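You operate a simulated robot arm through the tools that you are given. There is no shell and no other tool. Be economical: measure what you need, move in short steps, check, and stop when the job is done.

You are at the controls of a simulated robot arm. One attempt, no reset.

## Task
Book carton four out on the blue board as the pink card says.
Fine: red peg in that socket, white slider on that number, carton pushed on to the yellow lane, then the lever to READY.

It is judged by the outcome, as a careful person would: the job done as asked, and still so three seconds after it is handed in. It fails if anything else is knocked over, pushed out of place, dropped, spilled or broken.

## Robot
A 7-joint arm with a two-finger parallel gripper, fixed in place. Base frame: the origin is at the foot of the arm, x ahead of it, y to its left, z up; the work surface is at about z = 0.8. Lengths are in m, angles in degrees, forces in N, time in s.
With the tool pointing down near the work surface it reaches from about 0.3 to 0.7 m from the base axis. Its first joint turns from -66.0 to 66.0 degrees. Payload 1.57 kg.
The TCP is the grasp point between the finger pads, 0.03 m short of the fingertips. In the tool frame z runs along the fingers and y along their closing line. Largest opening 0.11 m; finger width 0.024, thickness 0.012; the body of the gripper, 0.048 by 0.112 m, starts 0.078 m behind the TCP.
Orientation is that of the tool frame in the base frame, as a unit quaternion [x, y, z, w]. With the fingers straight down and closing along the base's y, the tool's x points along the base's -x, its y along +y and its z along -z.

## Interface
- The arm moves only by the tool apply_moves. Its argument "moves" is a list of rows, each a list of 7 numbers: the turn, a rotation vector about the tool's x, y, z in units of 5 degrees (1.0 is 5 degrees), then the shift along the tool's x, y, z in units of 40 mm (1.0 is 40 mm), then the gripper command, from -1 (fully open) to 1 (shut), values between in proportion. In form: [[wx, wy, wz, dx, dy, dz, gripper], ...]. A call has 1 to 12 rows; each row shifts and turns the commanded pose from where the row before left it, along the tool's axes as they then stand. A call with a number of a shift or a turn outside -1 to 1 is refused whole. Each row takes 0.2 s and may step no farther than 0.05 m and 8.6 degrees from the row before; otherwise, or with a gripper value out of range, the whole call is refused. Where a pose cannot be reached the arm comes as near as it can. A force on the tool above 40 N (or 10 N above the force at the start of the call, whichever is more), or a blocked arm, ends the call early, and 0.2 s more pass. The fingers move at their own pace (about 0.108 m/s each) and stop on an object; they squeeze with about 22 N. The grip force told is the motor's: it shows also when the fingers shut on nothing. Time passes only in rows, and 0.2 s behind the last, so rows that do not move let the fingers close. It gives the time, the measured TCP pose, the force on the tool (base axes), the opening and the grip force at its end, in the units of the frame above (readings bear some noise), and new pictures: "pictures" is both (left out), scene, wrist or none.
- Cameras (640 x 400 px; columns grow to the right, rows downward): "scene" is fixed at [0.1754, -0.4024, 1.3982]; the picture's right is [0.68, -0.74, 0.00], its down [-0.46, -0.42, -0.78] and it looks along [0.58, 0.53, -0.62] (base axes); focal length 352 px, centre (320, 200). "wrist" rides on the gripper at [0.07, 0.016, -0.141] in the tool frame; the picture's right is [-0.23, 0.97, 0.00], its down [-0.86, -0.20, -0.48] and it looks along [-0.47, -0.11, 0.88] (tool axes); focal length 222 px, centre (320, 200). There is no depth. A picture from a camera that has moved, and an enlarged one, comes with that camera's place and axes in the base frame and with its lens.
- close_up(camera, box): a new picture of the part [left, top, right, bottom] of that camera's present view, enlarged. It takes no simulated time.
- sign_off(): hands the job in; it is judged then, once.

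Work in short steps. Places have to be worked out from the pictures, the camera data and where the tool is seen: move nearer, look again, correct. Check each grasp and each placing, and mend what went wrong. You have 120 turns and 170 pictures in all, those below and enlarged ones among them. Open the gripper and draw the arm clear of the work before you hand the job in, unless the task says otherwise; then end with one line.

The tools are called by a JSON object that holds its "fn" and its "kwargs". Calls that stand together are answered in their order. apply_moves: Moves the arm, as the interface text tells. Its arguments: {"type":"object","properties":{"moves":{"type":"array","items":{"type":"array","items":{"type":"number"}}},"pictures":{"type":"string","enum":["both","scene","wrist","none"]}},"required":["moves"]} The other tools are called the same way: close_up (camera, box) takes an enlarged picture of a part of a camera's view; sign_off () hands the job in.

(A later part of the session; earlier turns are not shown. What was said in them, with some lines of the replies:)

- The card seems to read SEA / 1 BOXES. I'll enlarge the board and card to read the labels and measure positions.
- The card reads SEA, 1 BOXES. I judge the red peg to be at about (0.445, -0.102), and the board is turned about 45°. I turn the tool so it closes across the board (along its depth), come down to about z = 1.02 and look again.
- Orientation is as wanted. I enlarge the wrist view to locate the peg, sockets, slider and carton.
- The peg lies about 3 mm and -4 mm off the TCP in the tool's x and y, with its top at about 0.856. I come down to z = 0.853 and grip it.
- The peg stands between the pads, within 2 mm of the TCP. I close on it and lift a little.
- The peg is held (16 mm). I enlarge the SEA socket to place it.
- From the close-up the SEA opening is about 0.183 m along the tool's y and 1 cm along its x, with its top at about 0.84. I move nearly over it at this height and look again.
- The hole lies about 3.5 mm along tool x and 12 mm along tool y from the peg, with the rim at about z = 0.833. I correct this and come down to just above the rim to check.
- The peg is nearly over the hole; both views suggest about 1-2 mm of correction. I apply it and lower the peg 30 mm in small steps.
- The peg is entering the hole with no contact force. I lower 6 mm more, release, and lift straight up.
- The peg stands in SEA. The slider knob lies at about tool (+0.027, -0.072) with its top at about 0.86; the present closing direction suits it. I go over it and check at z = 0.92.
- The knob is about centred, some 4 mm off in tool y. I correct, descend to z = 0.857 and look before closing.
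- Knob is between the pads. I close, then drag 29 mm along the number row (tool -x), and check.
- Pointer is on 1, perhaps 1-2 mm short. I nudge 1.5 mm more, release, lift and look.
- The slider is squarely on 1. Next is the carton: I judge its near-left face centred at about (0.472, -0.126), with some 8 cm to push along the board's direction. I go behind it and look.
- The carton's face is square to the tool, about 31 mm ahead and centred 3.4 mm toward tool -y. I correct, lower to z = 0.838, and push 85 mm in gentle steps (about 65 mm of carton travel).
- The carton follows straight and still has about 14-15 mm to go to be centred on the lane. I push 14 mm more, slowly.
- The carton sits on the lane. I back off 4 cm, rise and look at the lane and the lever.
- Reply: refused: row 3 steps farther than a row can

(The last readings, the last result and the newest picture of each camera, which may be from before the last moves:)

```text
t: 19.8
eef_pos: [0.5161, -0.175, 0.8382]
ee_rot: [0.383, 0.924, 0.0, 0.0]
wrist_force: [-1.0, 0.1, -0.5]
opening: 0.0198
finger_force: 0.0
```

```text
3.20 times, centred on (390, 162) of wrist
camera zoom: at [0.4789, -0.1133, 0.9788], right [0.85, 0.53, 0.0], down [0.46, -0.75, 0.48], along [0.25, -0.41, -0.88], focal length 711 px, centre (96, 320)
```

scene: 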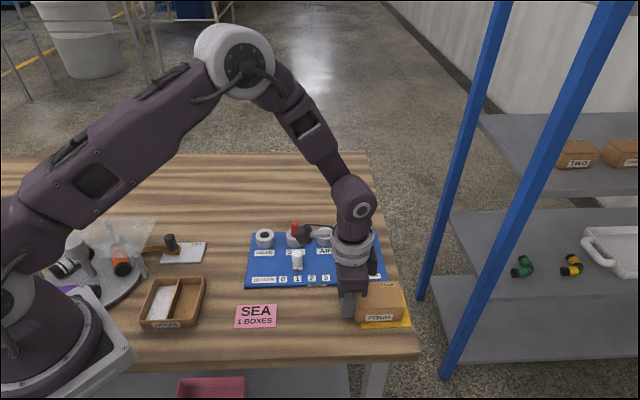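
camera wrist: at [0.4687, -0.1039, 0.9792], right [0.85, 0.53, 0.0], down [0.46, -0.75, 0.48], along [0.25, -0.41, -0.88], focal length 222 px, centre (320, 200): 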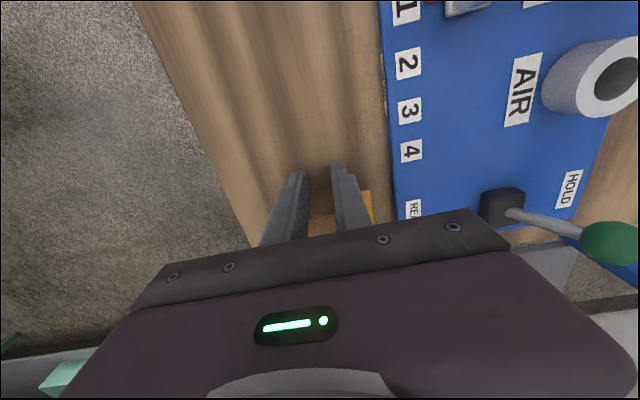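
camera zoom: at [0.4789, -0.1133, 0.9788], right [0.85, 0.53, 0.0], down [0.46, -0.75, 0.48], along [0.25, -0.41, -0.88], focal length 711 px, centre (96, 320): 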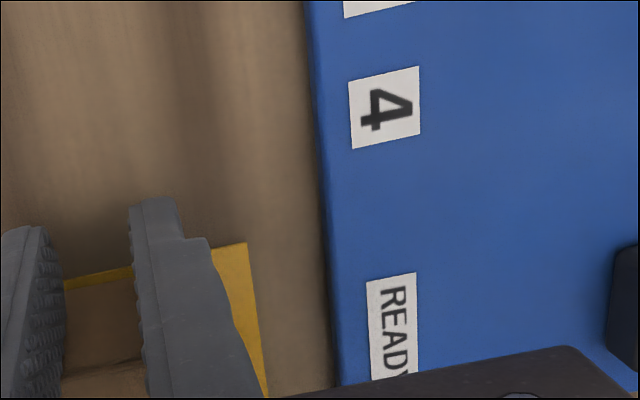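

A row was too long; nothing moved. I repeat with shorter steps.

{"fn": "apply_moves", "kwargs": {"moves": [[0, 0, 0, 0.5, 0, 0, 0.64], [0, 0, 0, 0.6, 0, -0.5, 0.64], [0, 0, 0, 0.7, 0, -0.8, 0.64], [0, 0, 0, 0.7, 0, -0.8, 0.64], [0, 0, 0, 0.5, 0, -0.9, 0.64], [0, 0, 0, 0, 0, -0.5, 0.64], [0, 0, 0, 0, 0, 0, 0.64]]}}

{"fn": "close_up", "kwargs": {"camera": "scene", "box": [290, 205, 450, 335]}}

{"fn": "close_up", "kwargs": {"camera": "wrist", "box": [290, 100, 490, 225]}}

```text
t: 21.4
eef_pos: [0.4325, -0.0909, 0.9783]
ee_rot: [0.383, 0.924, 0.0, 0.0]
wrist_force: [-0.1, 0.4, 0.6]
opening: 0.0196
finger_force: 0.0
camera wrist: at [0.3957, -0.029, 1.1191], right [0.85, 0.53, 0.0], down [0.46, -0.75, 0.48], along [0.25, -0.41, -0.88], focal length 222 px, centre (320, 200)
```

scene: 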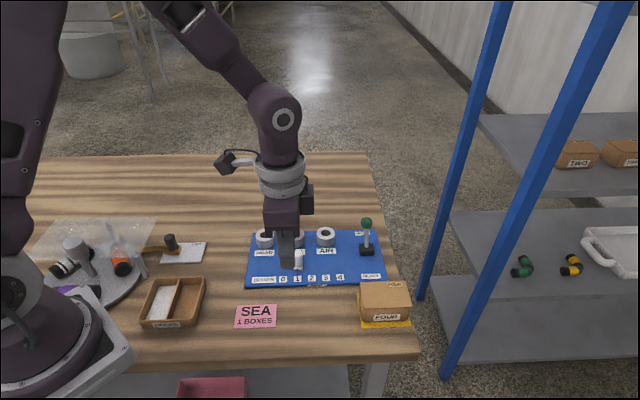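
wrist: 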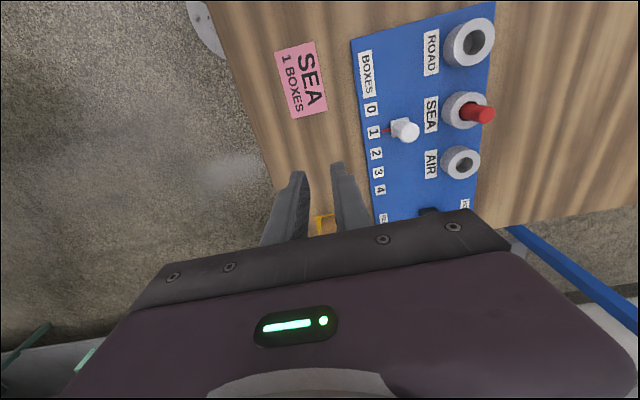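

```text
3.08 times, centred on (370, 270) of scene
camera zoom: at [0.1754, -0.4024, 1.3982], right [0.68, -0.74, 0.0], down [-0.46, -0.42, -0.78], along [0.58, 0.53, -0.62], focal length 1084 px, centre (166, -15)
```

zoom: 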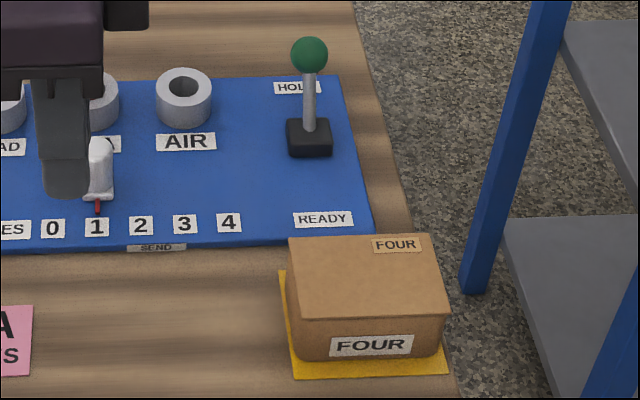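

```text
3.20 times, centred on (390, 162) of wrist
camera zoom: at [0.3957, -0.029, 1.1191], right [0.85, 0.53, 0.0], down [0.46, -0.75, 0.48], along [0.25, -0.41, -0.88], focal length 711 px, centre (96, 320)
```

zoom: 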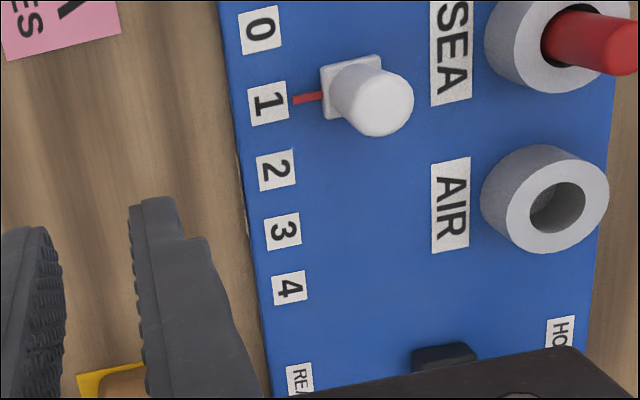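

Carton is fully on the lane. The lever ball is at about (0.662, -0.087, 0.88), leaning toward HOLD. I move above it at this height with the fingers at 6 cm and look.

{"fn": "apply_moves", "kwargs": {"moves": [[0, 0, 0, -0.66, 0.69, 0, -0.1], [0, 0, 0, -0.66, 0.69, 0, -0.1], [0, 0, 0, -0.66, 0.69, 0, -0.1], [0, 0, 0, -0.66, 0.69, 0, -0.1], [0, 0, 0, -0.66, 0.69, 0, -0.1], [0, 0, 0, -0.66, 0.69, 0, -0.1], [0, 0, 0, 0, 0, 0, -0.1]]}}

{"fn": "close_up", "kwargs": {"camera": "scene", "box": [300, 180, 428, 260]}}

{"fn": "close_up", "kwargs": {"camera": "wrist", "box": [220, 100, 420, 225]}}

```text
t: 23.0
eef_pos: [0.6625, -0.0855, 0.9774]
ee_rot: [0.383, 0.924, 0.0, 0.0]
wrist_force: [0.2, 0.1, -0.2]
opening: 0.0605
finger_force: 0.1
camera wrist: at [0.6238, -0.0235, 1.1182], right [0.85, 0.53, 0.0], down [0.46, -0.75, 0.48], along [0.25, -0.41, -0.88], focal length 222 px, centre (320, 200)
```

scene: 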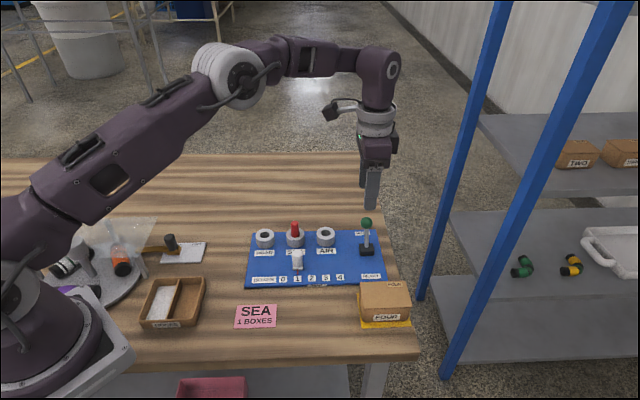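
wrist: 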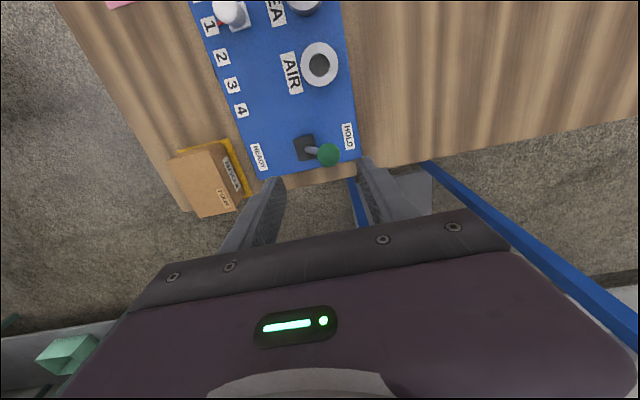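

```text
5.00 times, centred on (364, 220) of scene
camera zoom: at [0.1754, -0.4024, 1.3982], right [0.68, -0.74, 0.0], down [-0.46, -0.42, -0.78], along [0.58, 0.53, -0.62], focal length 1762 px, centre (100, 100)
```

zoom: 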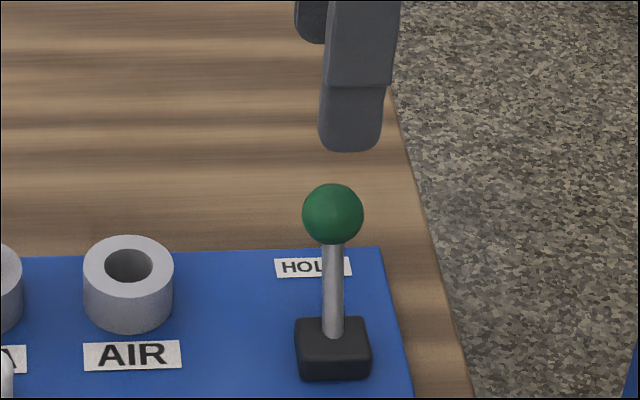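

```text
3.20 times, centred on (320, 162) of wrist
camera zoom: at [0.6238, -0.0235, 1.1182], right [0.85, 0.53, 0.0], down [0.46, -0.75, 0.48], along [0.25, -0.41, -0.88], focal length 711 px, centre (320, 320)
```

zoom: 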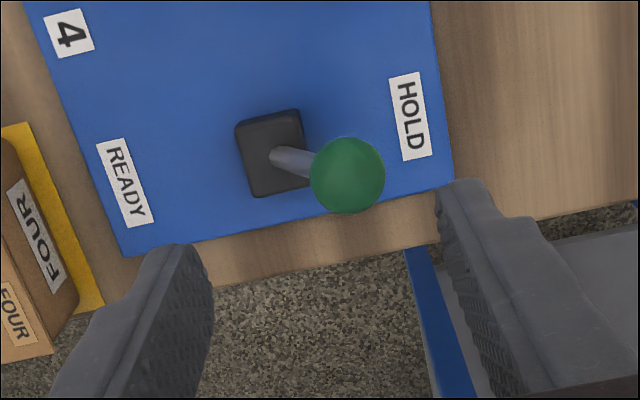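

The ball sits about 8 mm toward tool +y of the TCP and the pivot at -20 mm. I centre the open fingers on the ball and descend around it to z = 0.892.

{"fn": "apply_moves", "kwargs": {"moves": [[0, 0, 0, 0, 0.2, 0, -0.1], [0, 0, 0, 0, 0, 0.8, -0.1], [0, 0, 0, 0, 0, 0.8, -0.1], [0, 0, 0, 0, 0, 0.53, -0.1], [0, 0, 0, 0, 0, 0, -0.1]], "pictures": "none"}}

{"fn": "close_up", "kwargs": {"camera": "scene", "box": [300, 180, 428, 260]}}

{"fn": "close_up", "kwargs": {"camera": "wrist", "box": [220, 100, 420, 225]}}

```text
t: 24.2
eef_pos: [0.6666, -0.0792, 0.8924]
ee_rot: [0.383, 0.924, 0.0, 0.0]
wrist_force: [-0.2, 0.4, -0.2]
opening: 0.0605
finger_force: 0.0
```

```text
5.00 times, centred on (364, 220) of scene
camera zoom: at [0.1754, -0.4024, 1.3982], right [0.68, -0.74, 0.0], down [-0.46, -0.42, -0.78], along [0.58, 0.53, -0.62], focal length 1762 px, centre (100, 100)
```

zoom: 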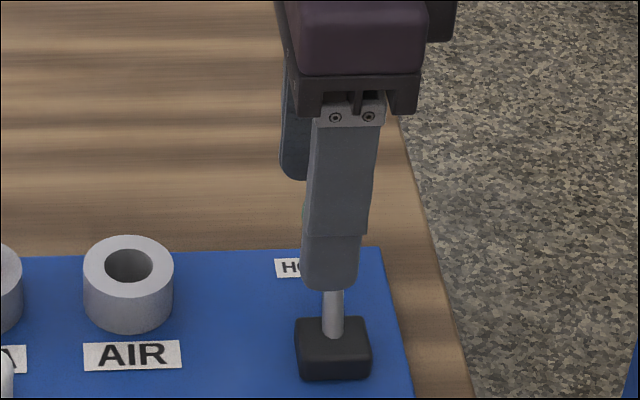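

```text
3.20 times, centred on (320, 162) of wrist
camera zoom: at [0.6293, -0.0177, 1.0335], right [0.85, 0.53, 0.0], down [0.46, -0.75, 0.48], along [0.25, -0.41, -0.88], focal length 711 px, centre (320, 320)
```

zoom: 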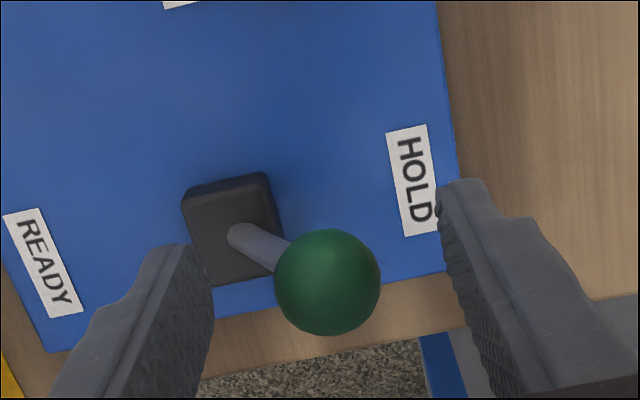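

The ball is centred between the pads. I draw toward READY (tool -y) 58 mm in gentle steps and check.

{"fn": "apply_moves", "kwargs": {"moves": [[0, 0, 0, 0, -0.25, 0, -0.1], [0, 0, 0, 0, -0.2, 0, -0.1], [0, 0, 0, 0, -0.2, 0, -0.1], [0, 0, 0, 0, -0.2, 0, -0.1], [0, 0, 0, 0, -0.2, 0, -0.1], [0, 0, 0, 0, -0.2, 0, -0.1], [0, 0, 0, 0, -0.2, 0, -0.1], [0, 0, 0, 0, 0, 0, -0.1]], "pictures": "none"}}

{"fn": "close_up", "kwargs": {"camera": "scene", "box": [270, 200, 430, 300]}}

{"fn": "close_up", "kwargs": {"camera": "wrist", "box": [220, 100, 420, 225]}}

```text
t: 26.0
eef_pos: [0.6229, -0.1196, 0.8936]
ee_rot: [0.383, 0.924, 0.0, 0.0]
wrist_force: [0.3, 0.0, 0.5]
opening: 0.0605
finger_force: 0.0
```

```text
4.00 times, centred on (350, 250) of scene
camera zoom: at [0.1754, -0.4024, 1.3982], right [0.68, -0.74, 0.0], down [-0.46, -0.42, -0.78], along [0.58, 0.53, -0.62], focal length 1409 px, centre (200, 0)
```

zoom: 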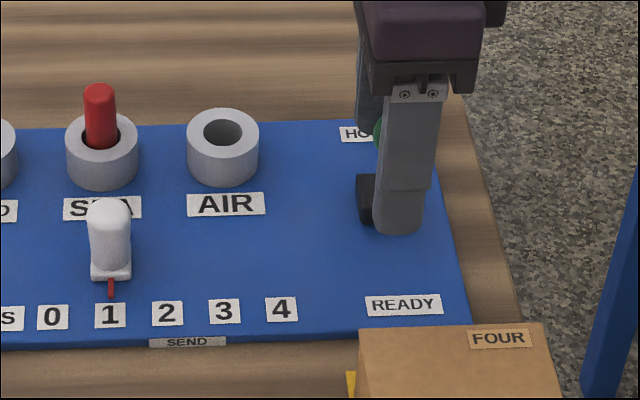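

```text
3.20 times, centred on (320, 162) of wrist
camera zoom: at [0.5869, -0.0583, 1.0338], right [0.85, 0.53, 0.0], down [0.46, -0.75, 0.48], along [0.25, -0.41, -0.88], focal length 711 px, centre (320, 320)
```

zoom: 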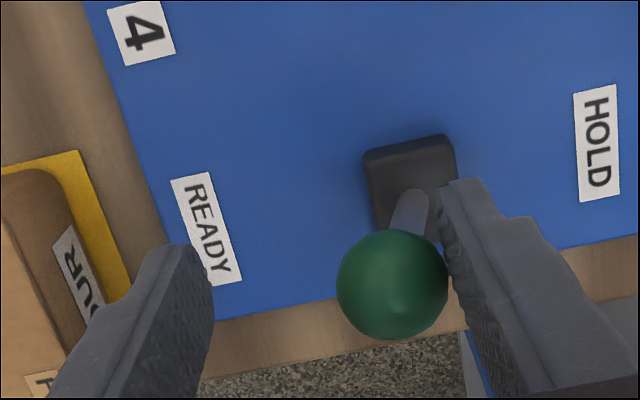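

The lever is moving and is about upright. I continue another 32 mm toward READY.

{"fn": "apply_moves", "kwargs": {"moves": [[0, 0, 0, 0, -0.2, 0, -0.1], [0, 0, 0, 0, -0.2, 0, -0.1], [0, 0, 0, 0, -0.2, 0, -0.1], [0, 0, 0, 0, -0.2, 0, -0.1], [0, 0, 0, 0, 0, 0, -0.1]], "pictures": "none"}}

{"fn": "close_up", "kwargs": {"camera": "scene", "box": [270, 200, 430, 300]}}

{"fn": "close_up", "kwargs": {"camera": "wrist", "box": [220, 100, 420, 225]}}

```text
t: 27.2
eef_pos: [0.6042, -0.1419, 0.8932]
ee_rot: [0.381, 0.925, 0.001, 0.001]
wrist_force: [17.1, 16.7, 0.4]
opening: 0.0823
finger_force: 12.2
```

```text
4.00 times, centred on (350, 250) of scene
camera zoom: at [0.1758, -0.4019, 1.3983], right [0.68, -0.74, 0.0], down [-0.46, -0.42, -0.78], along [0.58, 0.53, -0.62], focal length 1409 px, centre (200, 0)
```

zoom: 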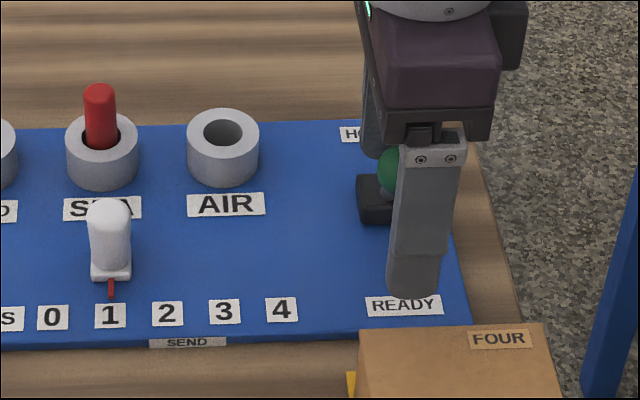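

```text
3.20 times, centred on (320, 162) of wrist
camera zoom: at [0.5659, -0.08, 1.0335], right [0.85, 0.53, 0.0], down [0.46, -0.75, 0.48], along [0.26, -0.4, -0.88], focal length 711 px, centre (320, 320)
```

zoom: 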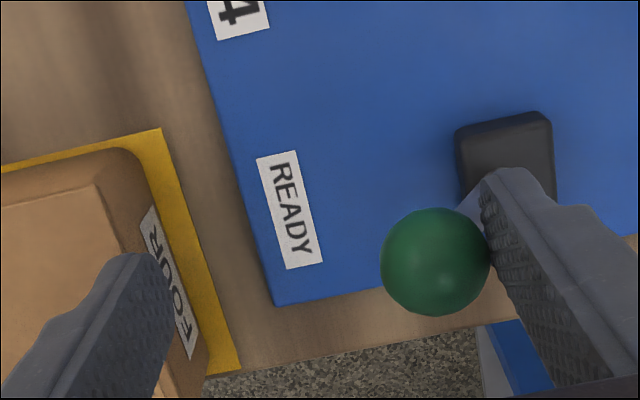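

The lever has met its end stop, leaning as far to READY as it did to HOLD (the fingers yielded). I back off slightly and rise, then check that it stays.

{"fn": "apply_moves", "kwargs": {"moves": [[0, 0, 0, 0, 0.3, 0, -0.1], [0, 0, 0, 0, 0.1, 0, -0.1], [0, 0, 0, 0, 0, -0.7, -0.1], [0, 0, 0, 0, 0, -1, -0.1], [0, 0, 0, 0, 0, -1, -0.1], [0, 0, 0, 0.9, 0, -0.3, -0.1], [0, 0, 0, 0.9, 0, 0, -0.1], [0, 0, 0, 0.9, 0, 0, -0.1], [0, 0, 0, 0.9, 0, 0, -0.1]]}}

{"fn": "close_up", "kwargs": {"camera": "scene", "box": [240, 210, 432, 330]}}

{"fn": "close_up", "kwargs": {"camera": "wrist", "box": [220, 50, 460, 220]}}

```text
t: 29.2
eef_pos: [0.5104, -0.0286, 1.0125]
ee_rot: [0.383, 0.924, 0.001, -0.001]
wrist_force: [0.0, 0.5, 0.1]
opening: 0.0604
finger_force: 0.2
camera wrist: at [0.4731, 0.0323, 1.153], right [0.85, 0.53, 0.0], down [0.46, -0.75, 0.48], along [0.25, -0.41, -0.88], focal length 222 px, centre (320, 200)
```

scene: 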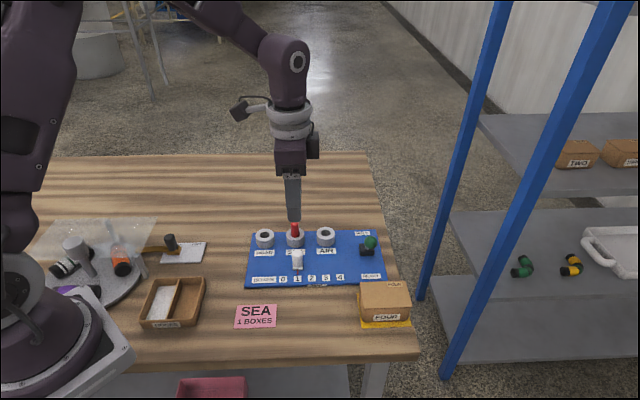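
wrist: 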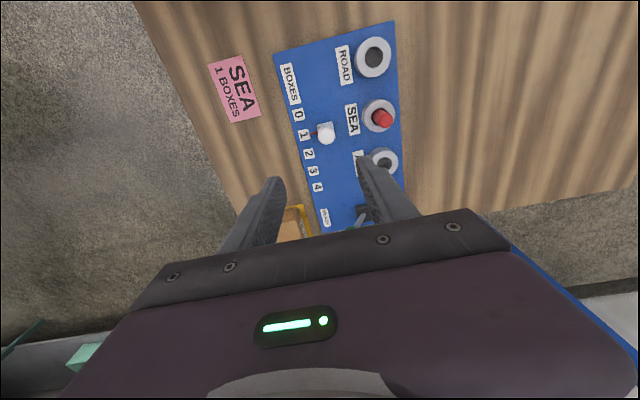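

```text
3.33 times, centred on (336, 270) of scene
camera zoom: at [0.1754, -0.4024, 1.3982], right [0.68, -0.74, 0.0], down [-0.46, -0.42, -0.78], along [0.58, 0.53, -0.62], focal length 1174 px, centre (267, -33)
```

zoom: 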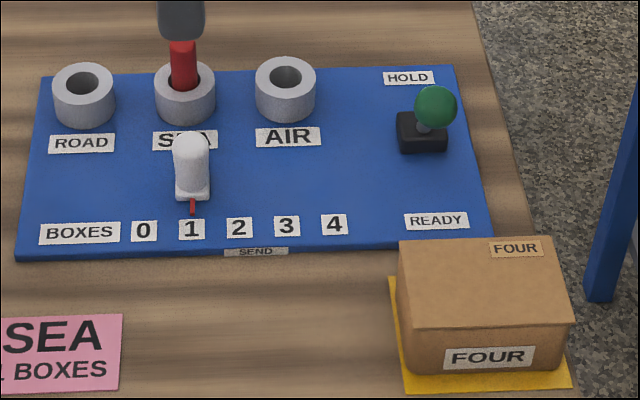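

```text
2.35 times, centred on (340, 135) of wrist
camera zoom: at [0.4731, 0.0323, 1.153], right [0.85, 0.53, 0.0], down [0.46, -0.75, 0.48], along [0.25, -0.41, -0.88], focal length 523 px, centre (273, 353)
```

zoom: 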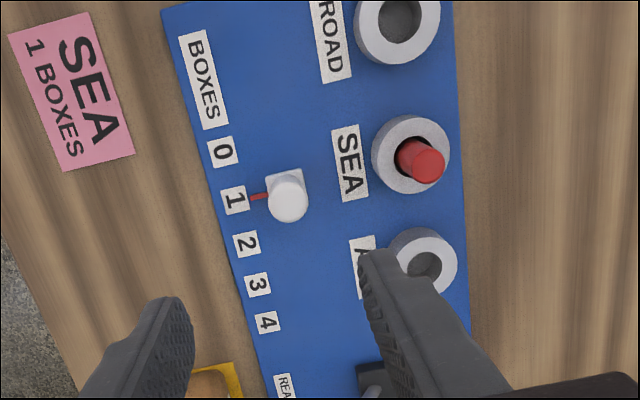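

The lever stays tipped to READY; peg, slider and carton are as wanted. I open the gripper, raise the arm and check everything a last time.

{"fn": "apply_moves", "kwargs": {"moves": [[0, 0, 0, 0.3, 0, -0.9, -0.6], [0, 0, 0, 0.5, 0, -0.9, -1], [0, 0, 0, 0.5, 0, -0.9, -1], [0, 0, 0, 0.5, 0, -0.9, -1], [0, 0, 0, 0, 0, 0, -1], [0, 0, 0, 0, 0, 0, -1]]}}

{"fn": "close_up", "kwargs": {"camera": "scene", "box": [240, 210, 432, 330]}}

```text
t: 30.6
eef_pos: [0.461, 0.0207, 1.1598]
ee_rot: [0.382, 0.924, 0.001, 0.0]
wrist_force: [0.1, -0.6, -0.1]
opening: 0.1103
finger_force: 0.1
camera wrist: at [0.4242, 0.0826, 1.2996], right [0.85, 0.53, 0.0], down [0.46, -0.75, 0.48], along [0.25, -0.41, -0.88], focal length 222 px, centre (320, 200)
```

scene: 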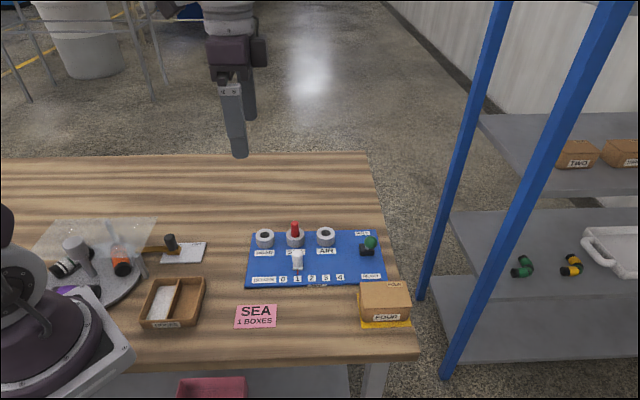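
wrist: 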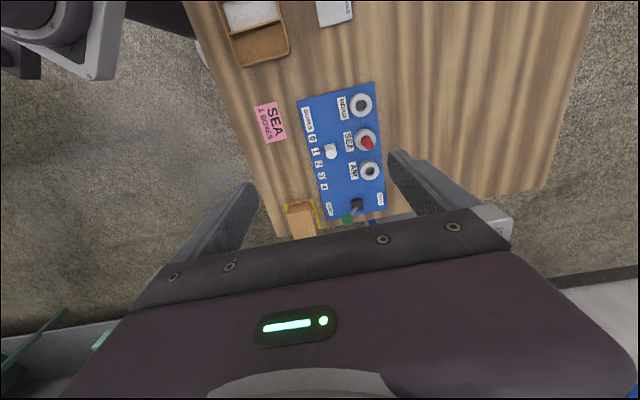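

```text
3.33 times, centred on (336, 270) of scene
camera zoom: at [0.1754, -0.4024, 1.3982], right [0.68, -0.74, 0.0], down [-0.46, -0.42, -0.78], along [0.58, 0.53, -0.62], focal length 1174 px, centre (267, -33)
```

zoom: 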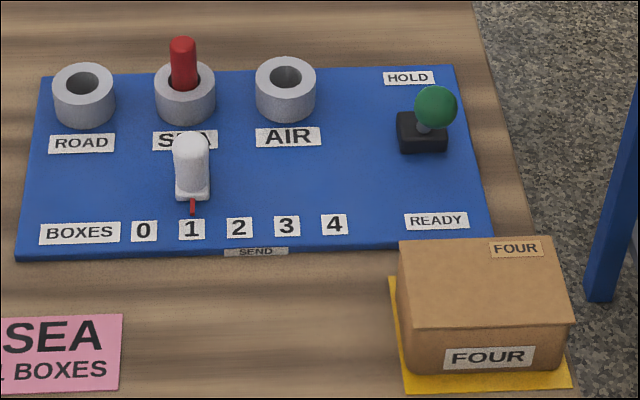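

The peg is in SEA, the slider is on 1, carton FOUR is on the yellow lane and the lever is at READY. The arm is clear and the gripper open, so I hand in.

{"fn": "sign_off", "kwargs": {}}

```text
The job is handed in.
```

Carton four is booked out as the pink card says: red peg in SEA, white slider on 1, carton on the yellow lane, lever at READY.
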